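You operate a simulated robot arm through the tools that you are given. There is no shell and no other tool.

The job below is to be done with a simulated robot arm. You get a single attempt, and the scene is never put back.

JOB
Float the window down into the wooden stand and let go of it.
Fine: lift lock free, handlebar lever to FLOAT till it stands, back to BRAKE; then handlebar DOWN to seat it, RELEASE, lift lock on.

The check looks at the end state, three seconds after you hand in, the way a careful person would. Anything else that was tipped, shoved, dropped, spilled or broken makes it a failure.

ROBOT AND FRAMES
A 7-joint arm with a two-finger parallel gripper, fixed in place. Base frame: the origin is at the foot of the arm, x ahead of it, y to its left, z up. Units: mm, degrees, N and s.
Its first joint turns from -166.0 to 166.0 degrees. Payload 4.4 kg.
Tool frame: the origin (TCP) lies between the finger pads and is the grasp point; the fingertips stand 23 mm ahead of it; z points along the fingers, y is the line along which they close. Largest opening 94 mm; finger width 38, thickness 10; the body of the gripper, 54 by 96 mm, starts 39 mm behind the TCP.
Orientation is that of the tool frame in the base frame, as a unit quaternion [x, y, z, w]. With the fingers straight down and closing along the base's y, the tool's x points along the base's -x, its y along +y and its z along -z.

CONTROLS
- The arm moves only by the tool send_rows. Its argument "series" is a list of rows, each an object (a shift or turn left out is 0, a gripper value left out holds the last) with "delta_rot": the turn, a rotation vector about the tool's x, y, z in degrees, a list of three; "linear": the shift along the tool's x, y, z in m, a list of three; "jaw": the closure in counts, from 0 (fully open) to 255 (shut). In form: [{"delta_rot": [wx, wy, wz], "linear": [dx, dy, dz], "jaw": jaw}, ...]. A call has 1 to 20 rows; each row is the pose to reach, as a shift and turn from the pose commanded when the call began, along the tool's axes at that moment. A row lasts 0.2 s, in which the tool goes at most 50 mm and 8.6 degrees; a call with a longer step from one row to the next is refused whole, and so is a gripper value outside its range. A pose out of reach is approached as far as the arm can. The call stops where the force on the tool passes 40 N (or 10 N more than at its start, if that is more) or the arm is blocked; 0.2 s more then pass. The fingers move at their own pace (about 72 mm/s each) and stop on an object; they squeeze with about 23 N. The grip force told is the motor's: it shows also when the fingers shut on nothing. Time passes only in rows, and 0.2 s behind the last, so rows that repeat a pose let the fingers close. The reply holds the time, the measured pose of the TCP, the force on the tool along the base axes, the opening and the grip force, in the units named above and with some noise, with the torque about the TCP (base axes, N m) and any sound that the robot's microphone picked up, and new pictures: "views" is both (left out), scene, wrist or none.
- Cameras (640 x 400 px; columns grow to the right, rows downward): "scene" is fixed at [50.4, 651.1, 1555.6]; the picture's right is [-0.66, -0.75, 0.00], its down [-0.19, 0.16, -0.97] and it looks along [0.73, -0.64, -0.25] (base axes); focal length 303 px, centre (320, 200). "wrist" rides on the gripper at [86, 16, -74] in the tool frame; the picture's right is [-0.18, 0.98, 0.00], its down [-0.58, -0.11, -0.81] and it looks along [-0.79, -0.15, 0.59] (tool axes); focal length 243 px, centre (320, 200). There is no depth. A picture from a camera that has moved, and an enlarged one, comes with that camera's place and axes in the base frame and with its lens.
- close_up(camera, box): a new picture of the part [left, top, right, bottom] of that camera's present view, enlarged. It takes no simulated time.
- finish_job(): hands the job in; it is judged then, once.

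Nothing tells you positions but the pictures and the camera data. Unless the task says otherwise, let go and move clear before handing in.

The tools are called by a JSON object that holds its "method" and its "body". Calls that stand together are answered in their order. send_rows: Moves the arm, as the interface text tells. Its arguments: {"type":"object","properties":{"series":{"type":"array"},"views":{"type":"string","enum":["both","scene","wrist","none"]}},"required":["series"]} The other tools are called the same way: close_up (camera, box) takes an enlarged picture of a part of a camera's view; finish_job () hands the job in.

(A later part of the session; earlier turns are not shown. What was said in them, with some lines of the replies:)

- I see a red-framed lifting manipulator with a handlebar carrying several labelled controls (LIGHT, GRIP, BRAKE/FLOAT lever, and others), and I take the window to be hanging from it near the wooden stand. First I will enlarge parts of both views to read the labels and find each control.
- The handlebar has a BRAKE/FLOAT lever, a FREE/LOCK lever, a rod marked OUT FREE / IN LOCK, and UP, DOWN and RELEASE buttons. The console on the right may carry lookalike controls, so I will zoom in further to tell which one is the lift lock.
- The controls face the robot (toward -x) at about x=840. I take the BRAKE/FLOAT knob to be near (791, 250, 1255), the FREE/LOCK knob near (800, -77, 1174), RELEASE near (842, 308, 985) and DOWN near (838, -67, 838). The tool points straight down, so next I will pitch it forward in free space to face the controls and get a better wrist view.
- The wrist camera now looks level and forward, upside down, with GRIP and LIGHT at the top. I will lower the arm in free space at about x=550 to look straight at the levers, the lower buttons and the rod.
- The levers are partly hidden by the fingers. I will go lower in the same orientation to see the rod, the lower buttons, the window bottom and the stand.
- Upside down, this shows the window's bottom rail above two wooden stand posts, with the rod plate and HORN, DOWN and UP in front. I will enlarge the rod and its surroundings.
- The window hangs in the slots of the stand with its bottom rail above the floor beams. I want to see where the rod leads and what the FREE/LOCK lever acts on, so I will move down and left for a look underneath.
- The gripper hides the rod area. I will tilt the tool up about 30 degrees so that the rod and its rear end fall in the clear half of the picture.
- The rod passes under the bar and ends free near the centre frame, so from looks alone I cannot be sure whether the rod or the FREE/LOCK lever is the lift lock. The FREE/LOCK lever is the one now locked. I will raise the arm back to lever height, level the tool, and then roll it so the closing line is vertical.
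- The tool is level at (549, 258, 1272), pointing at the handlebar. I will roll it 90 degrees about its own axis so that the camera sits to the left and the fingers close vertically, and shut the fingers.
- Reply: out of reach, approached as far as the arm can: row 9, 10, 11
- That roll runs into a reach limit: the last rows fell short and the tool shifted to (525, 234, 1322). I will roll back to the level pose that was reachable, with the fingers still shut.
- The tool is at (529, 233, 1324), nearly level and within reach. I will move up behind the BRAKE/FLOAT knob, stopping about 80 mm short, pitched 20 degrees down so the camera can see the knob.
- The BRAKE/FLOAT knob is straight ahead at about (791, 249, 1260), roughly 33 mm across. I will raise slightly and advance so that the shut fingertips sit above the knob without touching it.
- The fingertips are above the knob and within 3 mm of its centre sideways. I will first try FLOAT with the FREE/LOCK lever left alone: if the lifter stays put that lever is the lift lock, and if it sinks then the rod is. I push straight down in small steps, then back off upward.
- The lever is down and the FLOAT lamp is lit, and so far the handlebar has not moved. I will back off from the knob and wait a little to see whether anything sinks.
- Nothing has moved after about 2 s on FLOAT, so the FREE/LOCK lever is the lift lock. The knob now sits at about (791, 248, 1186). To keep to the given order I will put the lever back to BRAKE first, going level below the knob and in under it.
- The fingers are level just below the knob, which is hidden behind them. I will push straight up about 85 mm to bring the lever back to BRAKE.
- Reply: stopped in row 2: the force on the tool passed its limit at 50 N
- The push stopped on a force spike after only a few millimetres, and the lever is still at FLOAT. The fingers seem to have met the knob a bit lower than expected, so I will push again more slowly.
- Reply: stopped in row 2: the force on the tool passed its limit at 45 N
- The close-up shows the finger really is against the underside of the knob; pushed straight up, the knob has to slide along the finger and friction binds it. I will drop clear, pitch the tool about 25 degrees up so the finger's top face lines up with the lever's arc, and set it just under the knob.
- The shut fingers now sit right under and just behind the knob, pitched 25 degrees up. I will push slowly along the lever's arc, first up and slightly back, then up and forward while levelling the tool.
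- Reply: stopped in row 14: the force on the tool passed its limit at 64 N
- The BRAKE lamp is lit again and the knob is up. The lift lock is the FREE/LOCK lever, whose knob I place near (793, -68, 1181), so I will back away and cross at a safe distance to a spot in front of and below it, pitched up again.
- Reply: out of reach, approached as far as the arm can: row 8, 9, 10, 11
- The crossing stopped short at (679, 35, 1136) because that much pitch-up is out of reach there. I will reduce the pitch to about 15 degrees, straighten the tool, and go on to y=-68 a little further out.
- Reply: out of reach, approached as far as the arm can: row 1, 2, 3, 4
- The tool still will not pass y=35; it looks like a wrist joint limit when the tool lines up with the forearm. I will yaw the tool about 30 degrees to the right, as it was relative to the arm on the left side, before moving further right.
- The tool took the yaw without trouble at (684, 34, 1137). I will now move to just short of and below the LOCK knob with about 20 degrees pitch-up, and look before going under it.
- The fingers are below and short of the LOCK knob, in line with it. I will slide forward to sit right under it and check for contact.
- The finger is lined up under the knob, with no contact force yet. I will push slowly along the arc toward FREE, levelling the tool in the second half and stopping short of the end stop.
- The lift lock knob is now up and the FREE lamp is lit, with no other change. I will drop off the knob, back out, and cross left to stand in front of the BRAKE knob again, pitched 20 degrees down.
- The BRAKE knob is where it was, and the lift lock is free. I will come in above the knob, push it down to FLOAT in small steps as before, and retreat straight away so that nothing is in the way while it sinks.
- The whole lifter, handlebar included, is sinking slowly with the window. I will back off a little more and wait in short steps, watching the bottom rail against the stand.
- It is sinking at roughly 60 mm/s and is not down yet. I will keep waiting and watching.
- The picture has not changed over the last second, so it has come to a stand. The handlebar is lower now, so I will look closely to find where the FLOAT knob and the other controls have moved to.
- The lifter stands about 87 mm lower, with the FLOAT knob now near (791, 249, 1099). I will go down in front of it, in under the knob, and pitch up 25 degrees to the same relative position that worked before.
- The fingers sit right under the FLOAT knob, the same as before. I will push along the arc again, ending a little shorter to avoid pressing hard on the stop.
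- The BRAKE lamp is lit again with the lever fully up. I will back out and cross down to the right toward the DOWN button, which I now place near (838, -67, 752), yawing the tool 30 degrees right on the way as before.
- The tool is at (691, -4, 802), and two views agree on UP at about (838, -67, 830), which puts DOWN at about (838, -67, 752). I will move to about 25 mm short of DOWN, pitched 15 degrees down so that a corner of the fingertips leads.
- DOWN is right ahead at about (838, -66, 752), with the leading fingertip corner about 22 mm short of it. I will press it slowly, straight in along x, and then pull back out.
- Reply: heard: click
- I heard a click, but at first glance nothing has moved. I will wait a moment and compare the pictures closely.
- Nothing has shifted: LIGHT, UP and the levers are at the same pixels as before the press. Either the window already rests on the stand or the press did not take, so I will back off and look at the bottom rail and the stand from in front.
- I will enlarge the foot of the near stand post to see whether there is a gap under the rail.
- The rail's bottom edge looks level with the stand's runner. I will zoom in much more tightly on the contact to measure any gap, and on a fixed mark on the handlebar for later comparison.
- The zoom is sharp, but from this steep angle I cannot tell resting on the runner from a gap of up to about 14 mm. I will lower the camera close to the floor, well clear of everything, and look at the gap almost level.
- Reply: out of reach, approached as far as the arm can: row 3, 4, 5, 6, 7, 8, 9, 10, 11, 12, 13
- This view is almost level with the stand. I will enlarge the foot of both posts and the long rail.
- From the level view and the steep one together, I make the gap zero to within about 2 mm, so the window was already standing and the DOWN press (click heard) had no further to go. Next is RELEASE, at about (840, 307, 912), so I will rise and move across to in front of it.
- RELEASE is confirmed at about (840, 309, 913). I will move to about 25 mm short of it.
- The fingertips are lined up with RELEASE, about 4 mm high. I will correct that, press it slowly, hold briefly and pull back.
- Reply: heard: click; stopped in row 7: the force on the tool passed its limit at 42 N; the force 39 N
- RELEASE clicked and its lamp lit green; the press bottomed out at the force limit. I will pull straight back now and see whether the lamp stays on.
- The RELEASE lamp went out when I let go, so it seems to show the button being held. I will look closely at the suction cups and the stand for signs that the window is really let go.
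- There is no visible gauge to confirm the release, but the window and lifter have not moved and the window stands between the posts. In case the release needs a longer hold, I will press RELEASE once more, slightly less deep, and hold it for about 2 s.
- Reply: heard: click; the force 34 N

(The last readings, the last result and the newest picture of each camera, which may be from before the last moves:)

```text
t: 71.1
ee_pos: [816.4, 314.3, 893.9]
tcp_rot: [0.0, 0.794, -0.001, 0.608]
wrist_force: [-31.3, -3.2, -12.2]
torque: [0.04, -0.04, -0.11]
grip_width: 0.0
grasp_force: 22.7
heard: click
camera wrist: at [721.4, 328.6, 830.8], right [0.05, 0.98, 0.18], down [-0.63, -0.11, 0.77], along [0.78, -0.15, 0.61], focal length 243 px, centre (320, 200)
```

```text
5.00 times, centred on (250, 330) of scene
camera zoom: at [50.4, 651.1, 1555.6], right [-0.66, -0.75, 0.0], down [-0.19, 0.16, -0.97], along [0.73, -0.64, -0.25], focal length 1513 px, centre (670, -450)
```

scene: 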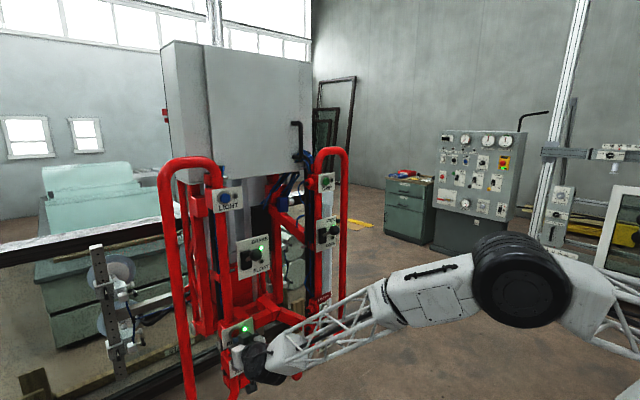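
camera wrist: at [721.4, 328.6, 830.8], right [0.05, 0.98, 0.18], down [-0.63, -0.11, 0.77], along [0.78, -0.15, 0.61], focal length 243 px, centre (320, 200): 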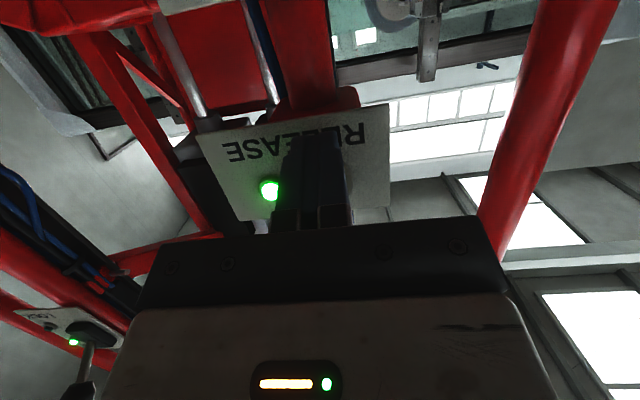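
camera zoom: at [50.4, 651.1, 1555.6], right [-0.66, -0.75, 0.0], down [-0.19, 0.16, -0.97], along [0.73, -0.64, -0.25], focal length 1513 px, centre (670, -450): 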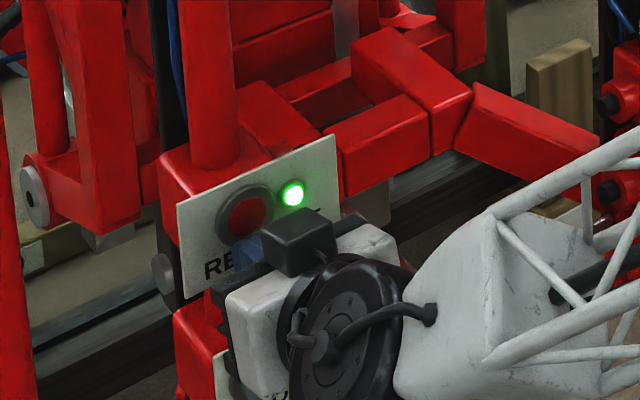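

RELEASE has been held for over 2 s, with its lamp lit throughout. I will pull back and then check all of the lamps and the window.

{"method": "send_rows", "body": {"series": [{"linear": [0.0026, 0, -0.0097]}, {"linear": [0.0104, 0, -0.0386]}, {"linear": [0.0208, 0, -0.0772]}, {"linear": [0.0313, 0, -0.1159]}], "views": "both"}}

{"method": "close_up", "body": {"camera": "scene", "box": [210, 180, 350, 290]}}

{"method": "close_up", "body": {"camera": "scene", "box": [190, 280, 350, 390]}}

{"method": "close_up", "body": {"camera": "scene", "box": [80, 240, 160, 300]}}

{"method": "close_up", "body": {"camera": "scene", "box": [0, 300, 240, 400]}}

```text
t: 72.1
ee_pos: [695.2, 317.2, 896.4]
tcp_rot: [0.0, 0.794, -0.001, 0.608]
wrist_force: [1.0, 0.4, 0.3]
torque: [0.0, 0.01, -0.03]
grip_width: 0.0
grasp_force: 23.4
camera wrist: at [601.9, 332.8, 833.2], right [0.05, 0.98, 0.18], down [-0.63, -0.11, 0.77], along [0.78, -0.15, 0.61], focal length 243 px, centre (320, 200)
```

scene: 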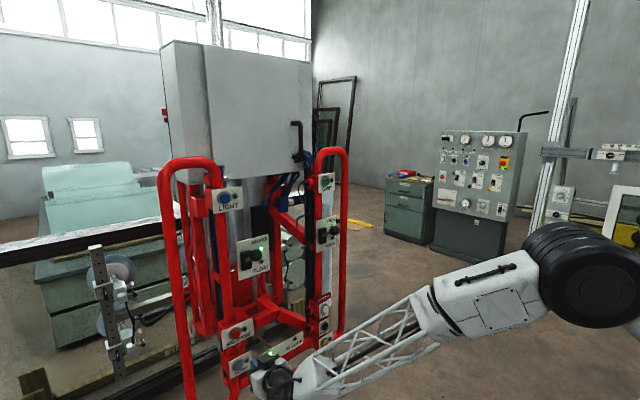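
wrist: 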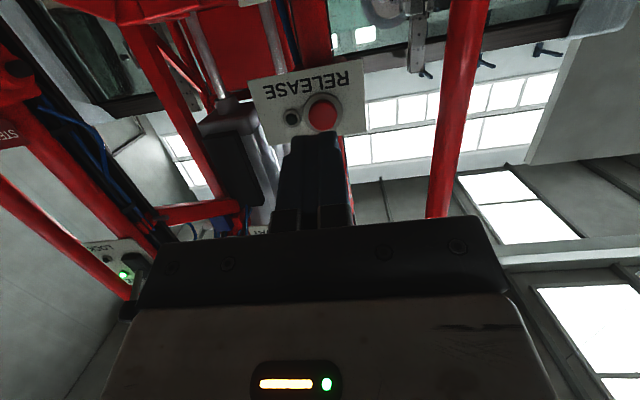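

```text
3.64 times, centred on (280, 235) of scene
camera zoom: at [50.4, 651.1, 1555.6], right [-0.66, -0.75, 0.0], down [-0.19, 0.16, -0.97], along [0.73, -0.64, -0.25], focal length 1100 px, centre (466, 73)
```

zoom: 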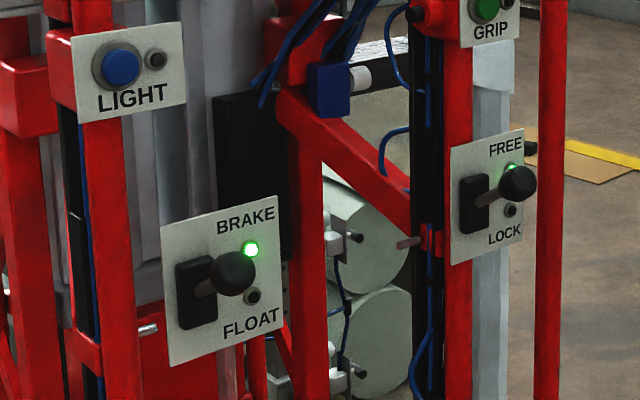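

```text
3.64 times, centred on (270, 335) of scene
camera zoom: at [50.4, 651.1, 1555.6], right [-0.66, -0.75, 0.0], down [-0.19, 0.16, -0.97], along [0.73, -0.64, -0.25], focal length 1100 px, centre (502, -291)
```

zoom: 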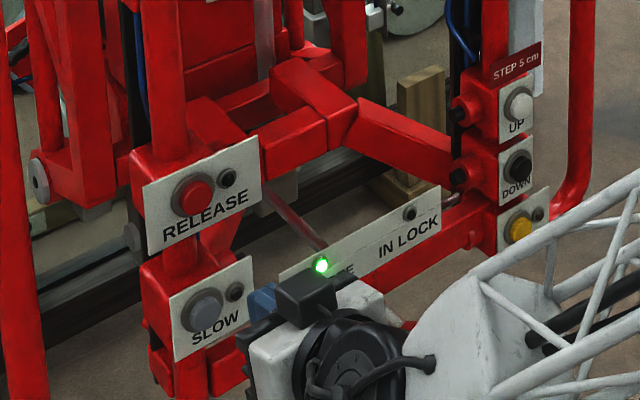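

```text
6.67 times, centred on (120, 270) of scene
camera zoom: at [50.4, 651.1, 1555.6], right [-0.66, -0.75, 0.0], down [-0.19, 0.16, -0.97], along [0.73, -0.64, -0.25], focal length 2017 px, centre (1653, -267)
```

zoom: 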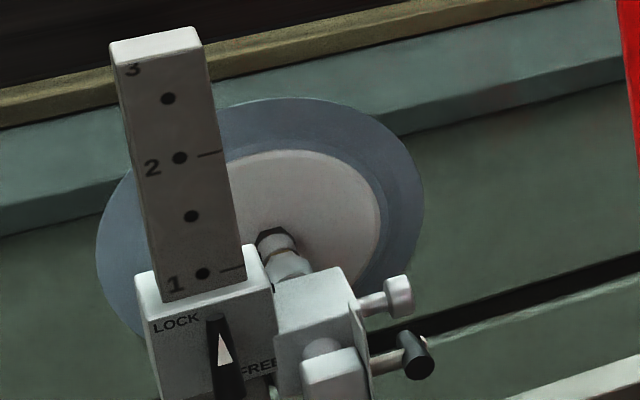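

```text
2.67 times, centred on (120, 350) of scene
camera zoom: at [50.4, 651.1, 1555.6], right [-0.66, -0.75, 0.0], down [-0.19, 0.16, -0.97], along [0.73, -0.64, -0.25], focal length 807 px, centre (853, -200)
```

zoom: 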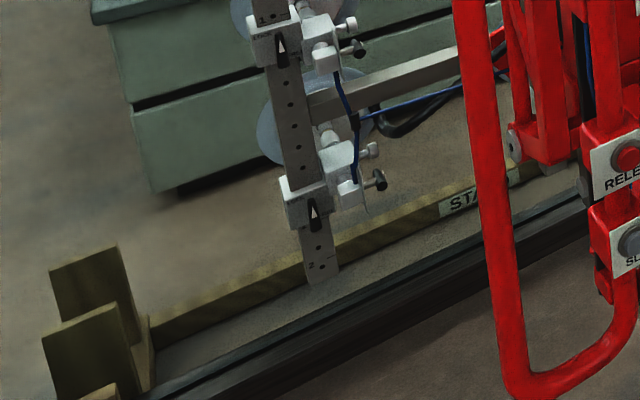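

All the states are as intended: BRAKE lit, FREE lit, window and lifter unmoved. I will take one closer look at the cups against the glass from the wrist side before locking the lift.

{"method": "close_up", "body": {"camera": "wrist", "box": [350, 0, 450, 60]}}

{"method": "close_up", "body": {"camera": "scene", "box": [150, 80, 190, 140]}}

{"method": "close_up", "body": {"camera": "scene", "box": [275, 230, 315, 300]}}

```text
6.40 times, centred on (400, 30) of wrist
camera zoom: at [601.9, 332.8, 833.2], right [0.05, 0.98, 0.18], down [-0.63, -0.11, 0.77], along [0.78, -0.15, 0.61], focal length 1553 px, centre (-192, 1288)
```

zoom: 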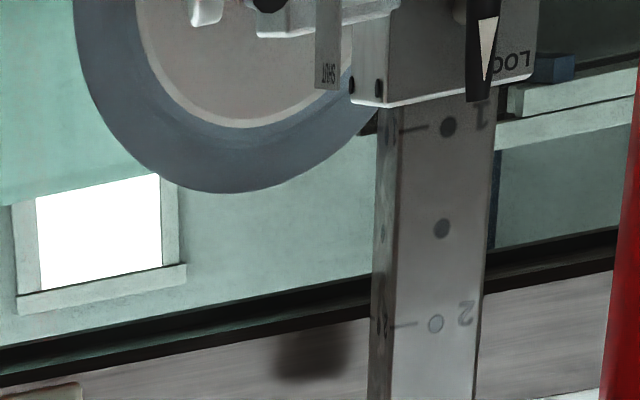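

```text
6.67 times, centred on (170, 110) of scene
camera zoom: at [50.4, 651.1, 1555.6], right [-0.66, -0.75, 0.0], down [-0.19, 0.16, -0.97], along [0.73, -0.64, -0.25], focal length 2017 px, centre (1320, 800)
```

zoom: 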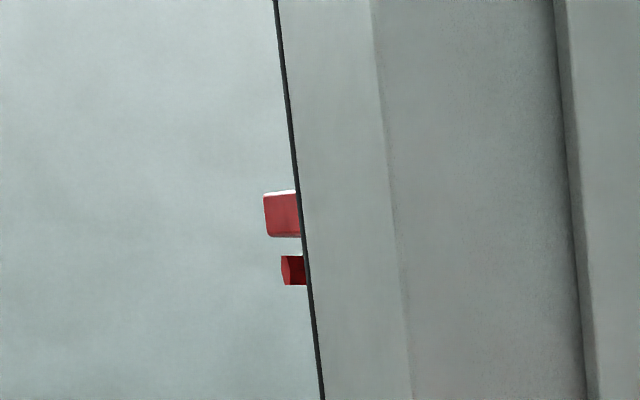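

```text
5.71 times, centred on (295, 265) of scene
camera zoom: at [50.4, 651.1, 1555.6], right [-0.66, -0.75, 0.0], down [-0.19, 0.16, -0.97], along [0.73, -0.64, -0.25], focal length 1729 px, centre (463, -171)
```

zoom: 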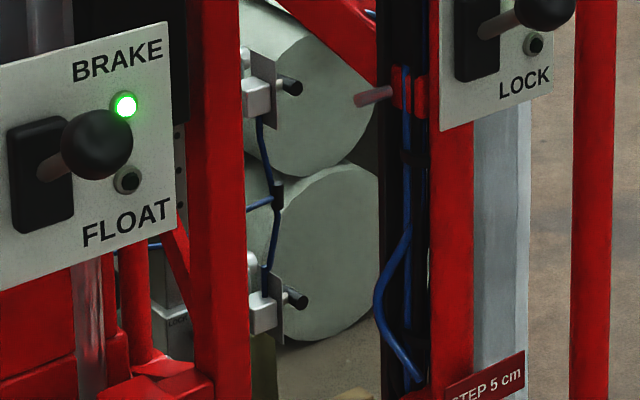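

The cups and the window look fine, and RELEASE has been given twice. The last step is the lift lock back on, so I will cross up to the right to a spot in front of and above the FREE knob, now near (793, -68, 1171).

{"method": "send_rows", "body": {"series": [{"delta_rot": [2.9, 0.5, 0.9], "linear": [-0.0322, -0.0331, -0.0082]}, {"delta_rot": [5.7, 1.0, 1.8], "linear": [-0.0644, -0.0662, -0.0163]}, {"delta_rot": [8.6, 1.4, 2.7], "linear": [-0.0965, -0.0993, -0.0245]}, {"delta_rot": [11.4, 1.9, 3.6], "linear": [-0.1287, -0.1324, -0.0327]}, {"delta_rot": [14.3, 2.4, 4.6], "linear": [-0.1609, -0.1655, -0.0409]}, {"delta_rot": [17.2, 2.9, 5.5], "linear": [-0.1931, -0.1986, -0.049]}, {"delta_rot": [20, 3.4, 6.4], "linear": [-0.2253, -0.2317, -0.0572]}, {"delta_rot": [22.9, 3.8, 7.3], "linear": [-0.2574, -0.2648, -0.0654]}, {"delta_rot": [25.7, 4.3, 8.2], "linear": [-0.2896, -0.2979, -0.0735]}, {"delta_rot": [28.6, 4.8, 9.1], "linear": [-0.3218, -0.331, -0.0817]}], "views": "both"}}

{"method": "close_up", "body": {"camera": "scene", "box": [270, 180, 390, 290]}}

```text
t: 74.3
ee_pos: [701.4, -11.1, 1225.8]
tcp_rot: [0.212, 0.791, -0.148, 0.554]
wrist_force: [0.3, 0.8, -0.3]
torque: [-0.04, -0.01, 0.0]
grip_width: 0.0
grasp_force: 23.1
camera wrist: at [623.8, 51.5, 1170.1], right [0.55, 0.82, 0.17], down [-0.54, 0.19, 0.82], along [0.64, -0.54, 0.54], focal length 243 px, centre (320, 200)
```

scene: 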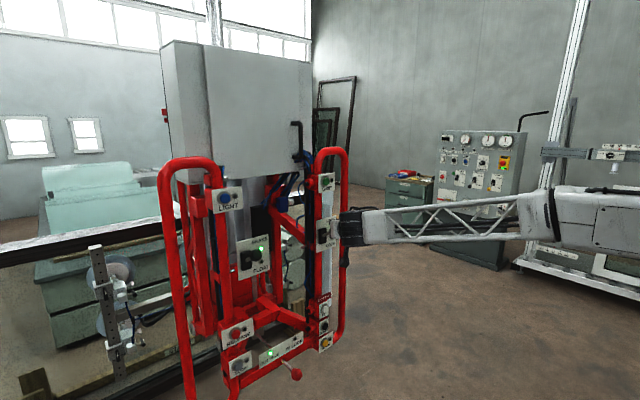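
wrist: 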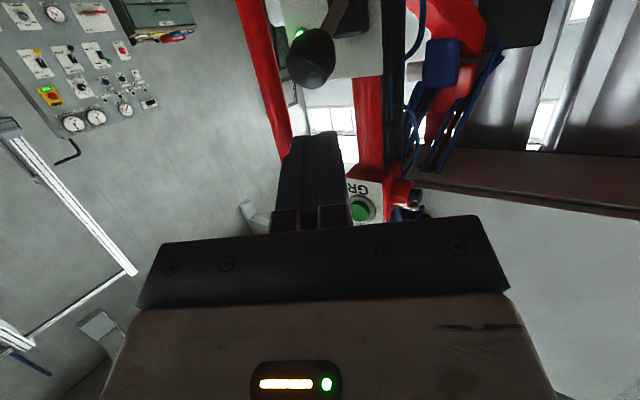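

```text
3.64 times, centred on (330, 235) of scene
camera zoom: at [50.4, 651.1, 1555.6], right [-0.66, -0.75, 0.0], down [-0.19, 0.16, -0.97], along [0.73, -0.64, -0.25], focal length 1100 px, centre (284, 73)
```

zoom: 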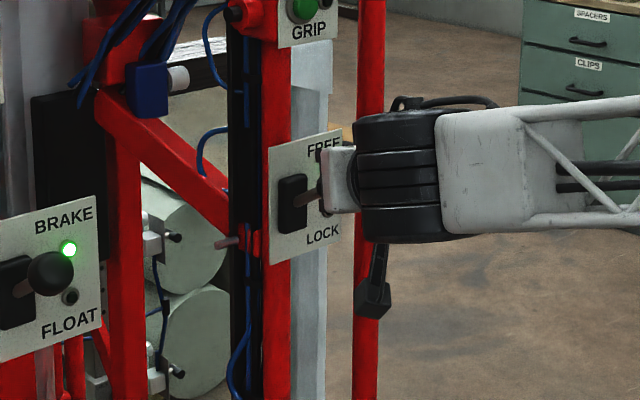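

The FREE knob shows at about (793, -70, 1177). I will rise slightly and come in above it without touching.

{"method": "send_rows", "body": {"series": [{"linear": [-0.0068, -0.001, 0.0]}, {"linear": [-0.0175, -0.0025, 0.03]}, {"linear": [-0.0282, -0.004, 0.06]}, {"linear": [-0.0389, -0.0052, 0.0888]}], "views": "both"}}

{"method": "close_up", "body": {"camera": "scene", "box": [270, 180, 390, 290]}}

```text
t: 75.3
ee_pos: [780.9, -69.4, 1233.3]
tcp_rot: [0.211, 0.792, -0.148, 0.554]
wrist_force: [0.2, -0.3, -0.2]
torque: [-0.02, 0.04, -0.02]
grip_width: 0.3
grasp_force: 23.2
camera wrist: at [703.0, -5.8, 1178.1], right [0.55, 0.82, 0.17], down [-0.54, 0.19, 0.82], along [0.64, -0.54, 0.54], focal length 243 px, centre (320, 200)
```

scene: 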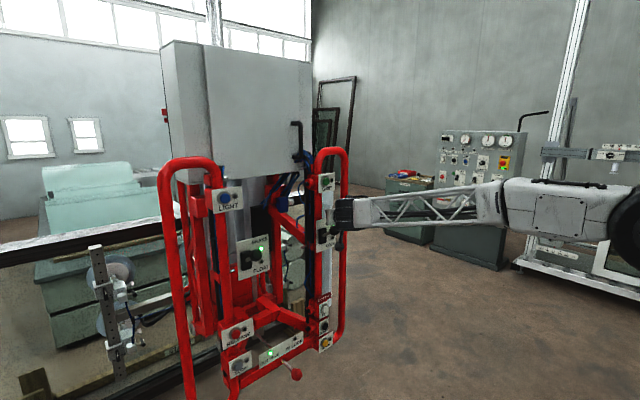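
wrist: 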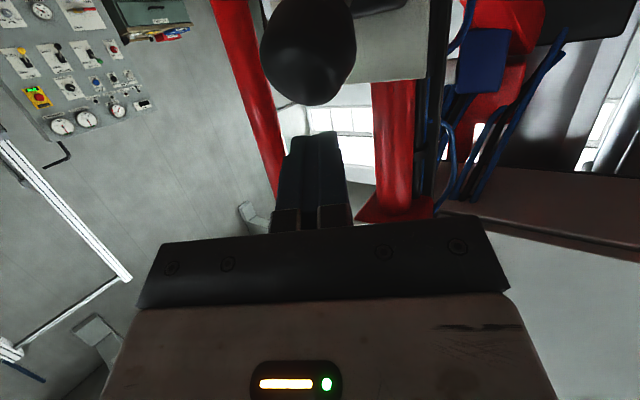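

```text
3.64 times, centred on (330, 235) of scene
camera zoom: at [50.4, 651.1, 1555.6], right [-0.66, -0.75, 0.0], down [-0.19, 0.16, -0.97], along [0.73, -0.64, -0.25], focal length 1100 px, centre (284, 73)
```

zoom: 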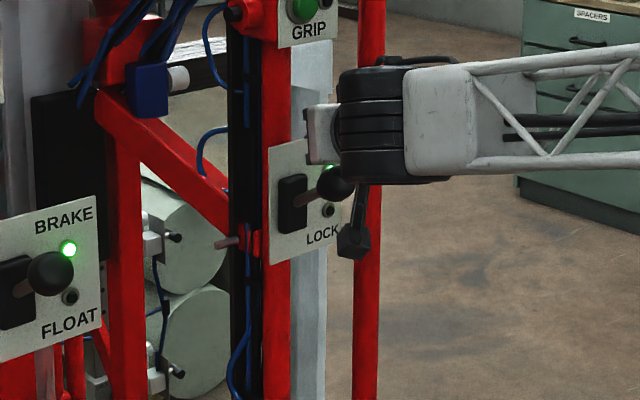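

The fingertips are right above the FREE knob. I will push straight down about 78 mm in small steps to set LOCK.

{"method": "send_rows", "body": {"series": [{"linear": [0.0094, 0, 0.0034]}, {"linear": [0.0188, 0, 0.0068]}, {"linear": [0.0291, 0, 0.0106]}, {"linear": [0.0395, 0, 0.0144]}, {"linear": [0.0498, 0, 0.0181]}, {"linear": [0.0602, 0, 0.0219]}, {"linear": [0.0677, 0, 0.0246]}, {"linear": [0.0733, 0, 0.0267]}], "views": "both"}}

{"method": "close_up", "body": {"camera": "scene", "box": [270, 180, 390, 290]}}

```text
t: 77.1
ee_pos: [782.2, -70.3, 1155.4]
tcp_rot: [0.211, 0.791, -0.148, 0.554]
wrist_force: [0.5, 0.1, -0.1]
torque: [0.03, 0.04, 0.0]
grip_width: 0.0
grasp_force: 22.8
camera wrist: at [705.2, -6.0, 1100.2], right [0.55, 0.82, 0.17], down [-0.54, 0.19, 0.82], along [0.64, -0.54, 0.54], focal length 243 px, centre (320, 200)
```

scene: 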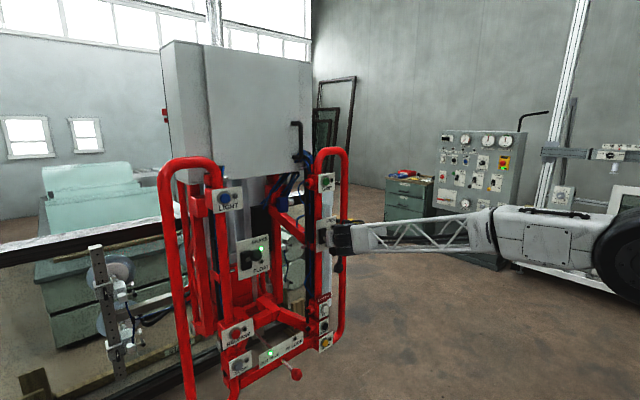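
wrist: 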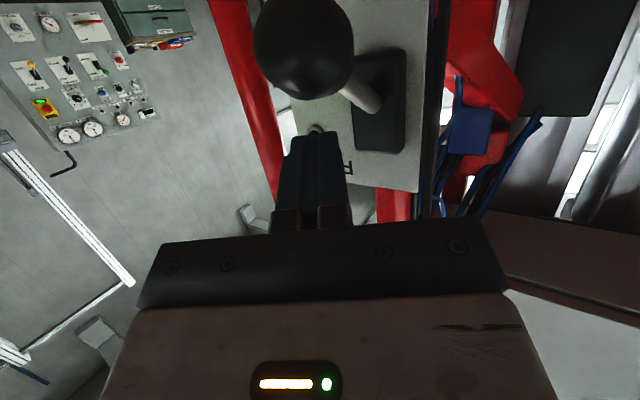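

```text
3.64 times, centred on (330, 235) of scene
camera zoom: at [50.4, 651.1, 1555.6], right [-0.66, -0.75, 0.0], down [-0.19, 0.16, -0.97], along [0.73, -0.64, -0.25], focal length 1100 px, centre (284, 73)
```

zoom: 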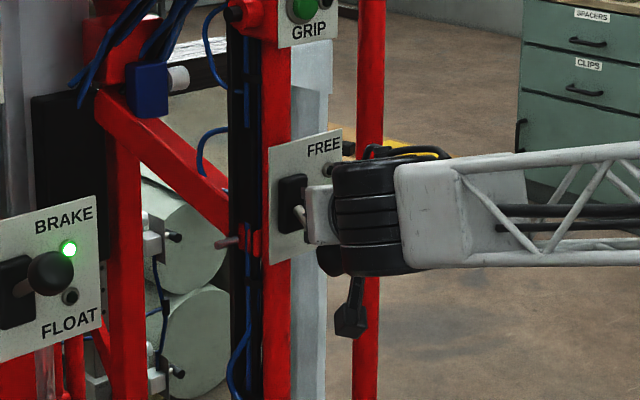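

The lever is down and the FREE lamp is out. I will lift off the knob, back away well clear, and check the LOCK lamp and the whole scene.

{"method": "send_rows", "body": {"series": [{"linear": [-0.0075, 0, -0.0027]}, {"linear": [0.0062, 0, -0.0403]}, {"linear": [0.0199, 0, -0.0779]}, {"linear": [0.0335, 0, -0.1155]}, {"linear": [0.0472, 0, -0.1531]}, {"linear": [0.0609, 0, -0.1907]}], "views": "both"}}

{"method": "close_up", "body": {"camera": "scene", "box": [270, 180, 390, 290]}}

{"method": "close_up", "body": {"camera": "wrist", "box": [260, 0, 420, 100]}}

{"method": "close_up", "body": {"camera": "scene", "box": [190, 280, 350, 390]}}

```text
t: 78.5
ee_pos: [611.8, 29.4, 1166.9]
tcp_rot: [0.211, 0.792, -0.148, 0.554]
wrist_force: [0.7, -0.6, -0.7]
torque: [-0.01, 0.01, 0.03]
grip_width: 0.1
grasp_force: 23.3
camera wrist: at [533.2, 92.8, 1111.6], right [0.55, 0.82, 0.17], down [-0.54, 0.19, 0.82], along [0.64, -0.54, 0.54], focal length 243 px, centre (320, 200)
```

scene: 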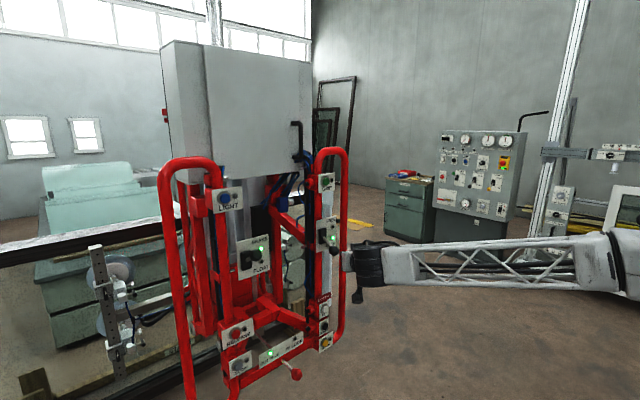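
wrist: 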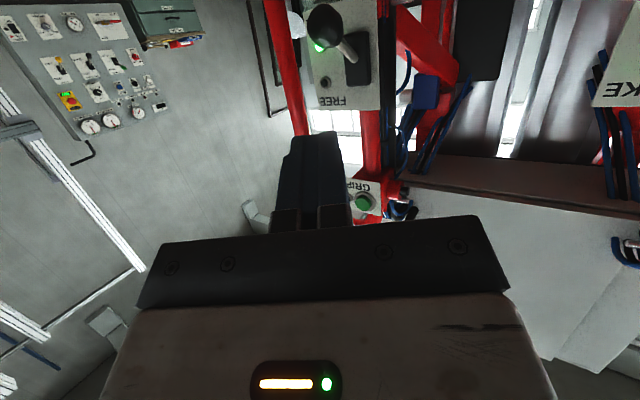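

```text
3.64 times, centred on (330, 235) of scene
camera zoom: at [50.4, 651.1, 1555.6], right [-0.66, -0.75, 0.0], down [-0.19, 0.16, -0.97], along [0.73, -0.64, -0.25], focal length 1100 px, centre (284, 73)
```

zoom: 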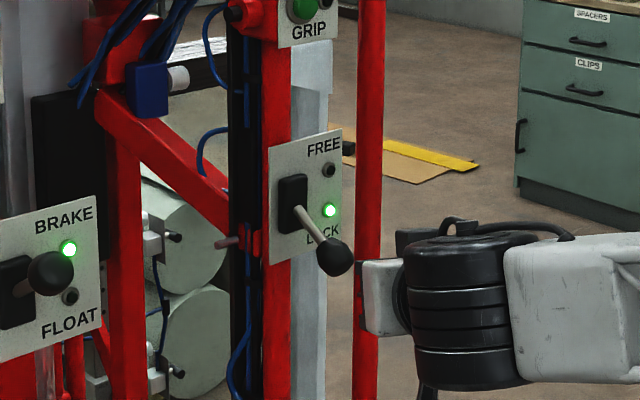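

```text
4.00 times, centred on (340, 50) of wrist
camera zoom: at [533.2, 92.8, 1111.6], right [0.55, 0.82, 0.17], down [-0.54, 0.19, 0.82], along [0.64, -0.54, 0.54], focal length 970 px, centre (240, 800)
```

zoom: 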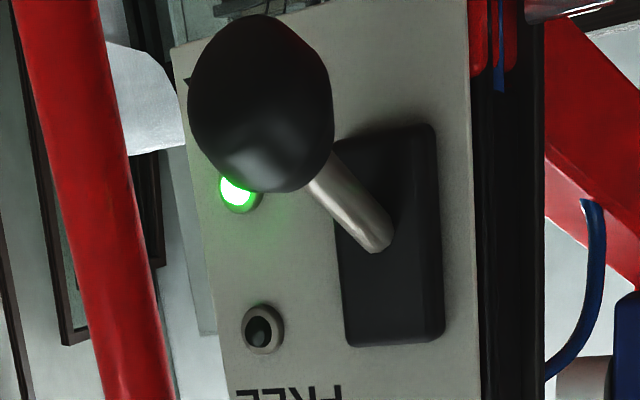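

```text
3.64 times, centred on (270, 335) of scene
camera zoom: at [50.4, 651.1, 1555.6], right [-0.66, -0.75, 0.0], down [-0.19, 0.16, -0.97], along [0.73, -0.64, -0.25], focal length 1100 px, centre (502, -291)
```

zoom: 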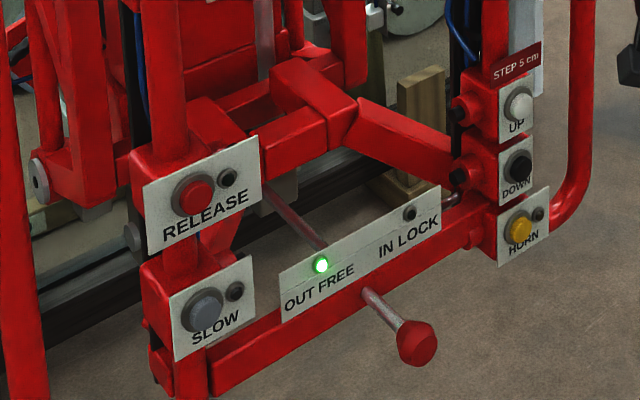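

LOCK and BRAKE are lit, the rod is untouched at OUT FREE, and the window stands in the stand. I will move the arm further away and take one last look before handing in.

{"method": "send_rows", "body": {"series": [{"linear": [0.0, 0, -0.04]}, {"linear": [0.0, 0, -0.08]}, {"linear": [0.0, 0, -0.1]}, {"linear": [0.0, 0, -0.1]}, {"linear": [0.0, 0, -0.1]}], "views": "both"}}

{"method": "close_up", "body": {"camera": "scene", "box": [0, 200, 240, 400]}}

{"method": "close_up", "body": {"camera": "scene", "box": [200, 170, 360, 270]}}

```text
t: 79.7
ee_pos: [530.0, 77.1, 1197.2]
tcp_rot: [0.212, 0.791, -0.148, 0.554]
wrist_force: [1.2, 0.0, -0.5]
torque: [-0.01, 0.03, -0.02]
grip_width: 0.2
grasp_force: 22.7
camera wrist: at [451.9, 139.9, 1143.8], right [0.55, 0.82, 0.17], down [-0.54, 0.19, 0.82], along [0.64, -0.54, 0.54], focal length 243 px, centre (320, 200)
```

scene: 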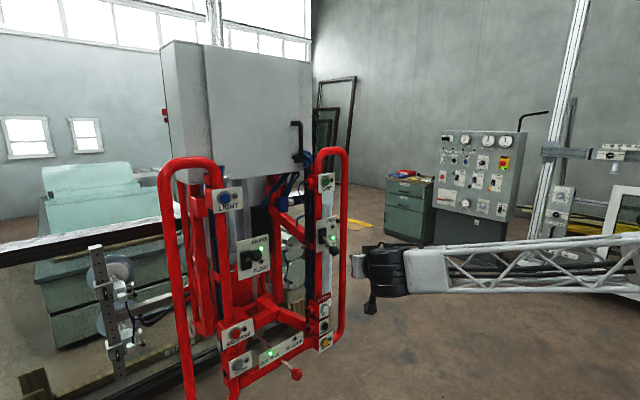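
wrist: 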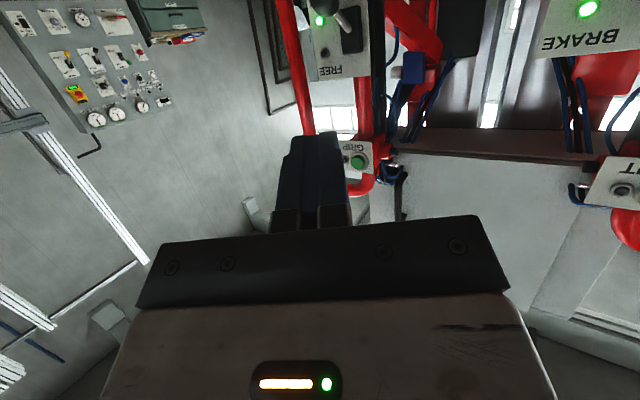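

```text
2.00 times, centred on (120, 300) of scene
camera zoom: at [50.4, 651.1, 1555.6], right [-0.66, -0.75, 0.0], down [-0.19, 0.16, -0.97], along [0.73, -0.64, -0.25], focal length 605 px, centre (720, 0)
```

zoom: 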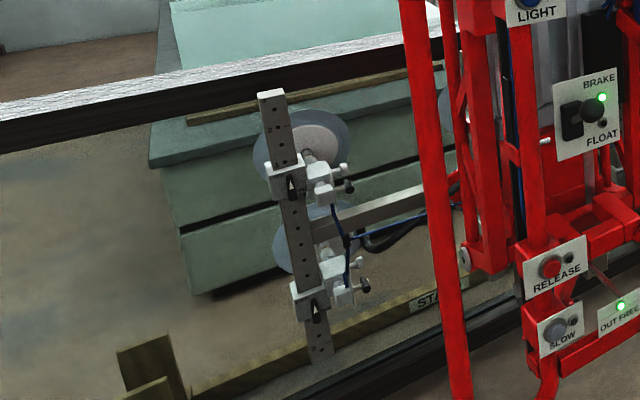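

```text
4.00 times, centred on (280, 220) of scene
camera zoom: at [50.4, 651.1, 1555.6], right [-0.66, -0.75, 0.0], down [-0.19, 0.16, -0.97], along [0.73, -0.64, -0.25], focal length 1210 px, centre (480, 120)
```

zoom: 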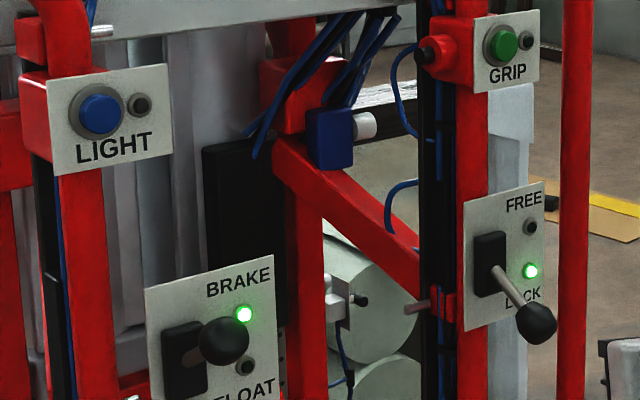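

The window rests in the wooden stand with BRAKE on and the lift lock at LOCK. DOWN and RELEASE have both been pressed, nothing else was touched, and the arm is well clear, so I am handing the job in.

{"method": "finish_job", "body": {}}

```text
The job is handed in.
```

The job is handed in. The window is standing in the wooden stand, with the handlebar lever on BRAKE and the lift lock on LOCK. The arm is well clear. I couldn't see for certain that the suction let go, because nothing in view shows vacuum.

- **Lift lock:** two controls could have been the lift lock, so I tried FLOAT first with the FREE/LOCK lever still on LOCK. Nothing moved, so that lever was the lift lock. I went back to BRAKE before freeing it.
- **FLOAT:** the window sank about 87 mm and stopped. From the camera views I put the gap under it at zero, give or take about 2 mm. I then set the lever back to BRAKE.
- **DOWN:** the button clicked, but nothing moved, which fits the window already resting on the stand.
- **RELEASE:** I pressed it twice, the second time for about 2 s. It clicked and its lamp lit both times while held. The window did not shift.
- **Lift lock on:** the LOCK lamp is lit.

I did not touch the push-pull rod (still at OUT FREE), the other buttons or the console. The force limit stopped the arm four times, at up to 64 N: three while pushing the FLOAT lever back to BRAKE in the first try, and once at the end of the first RELEASE press. I saw no damage or shift from it.
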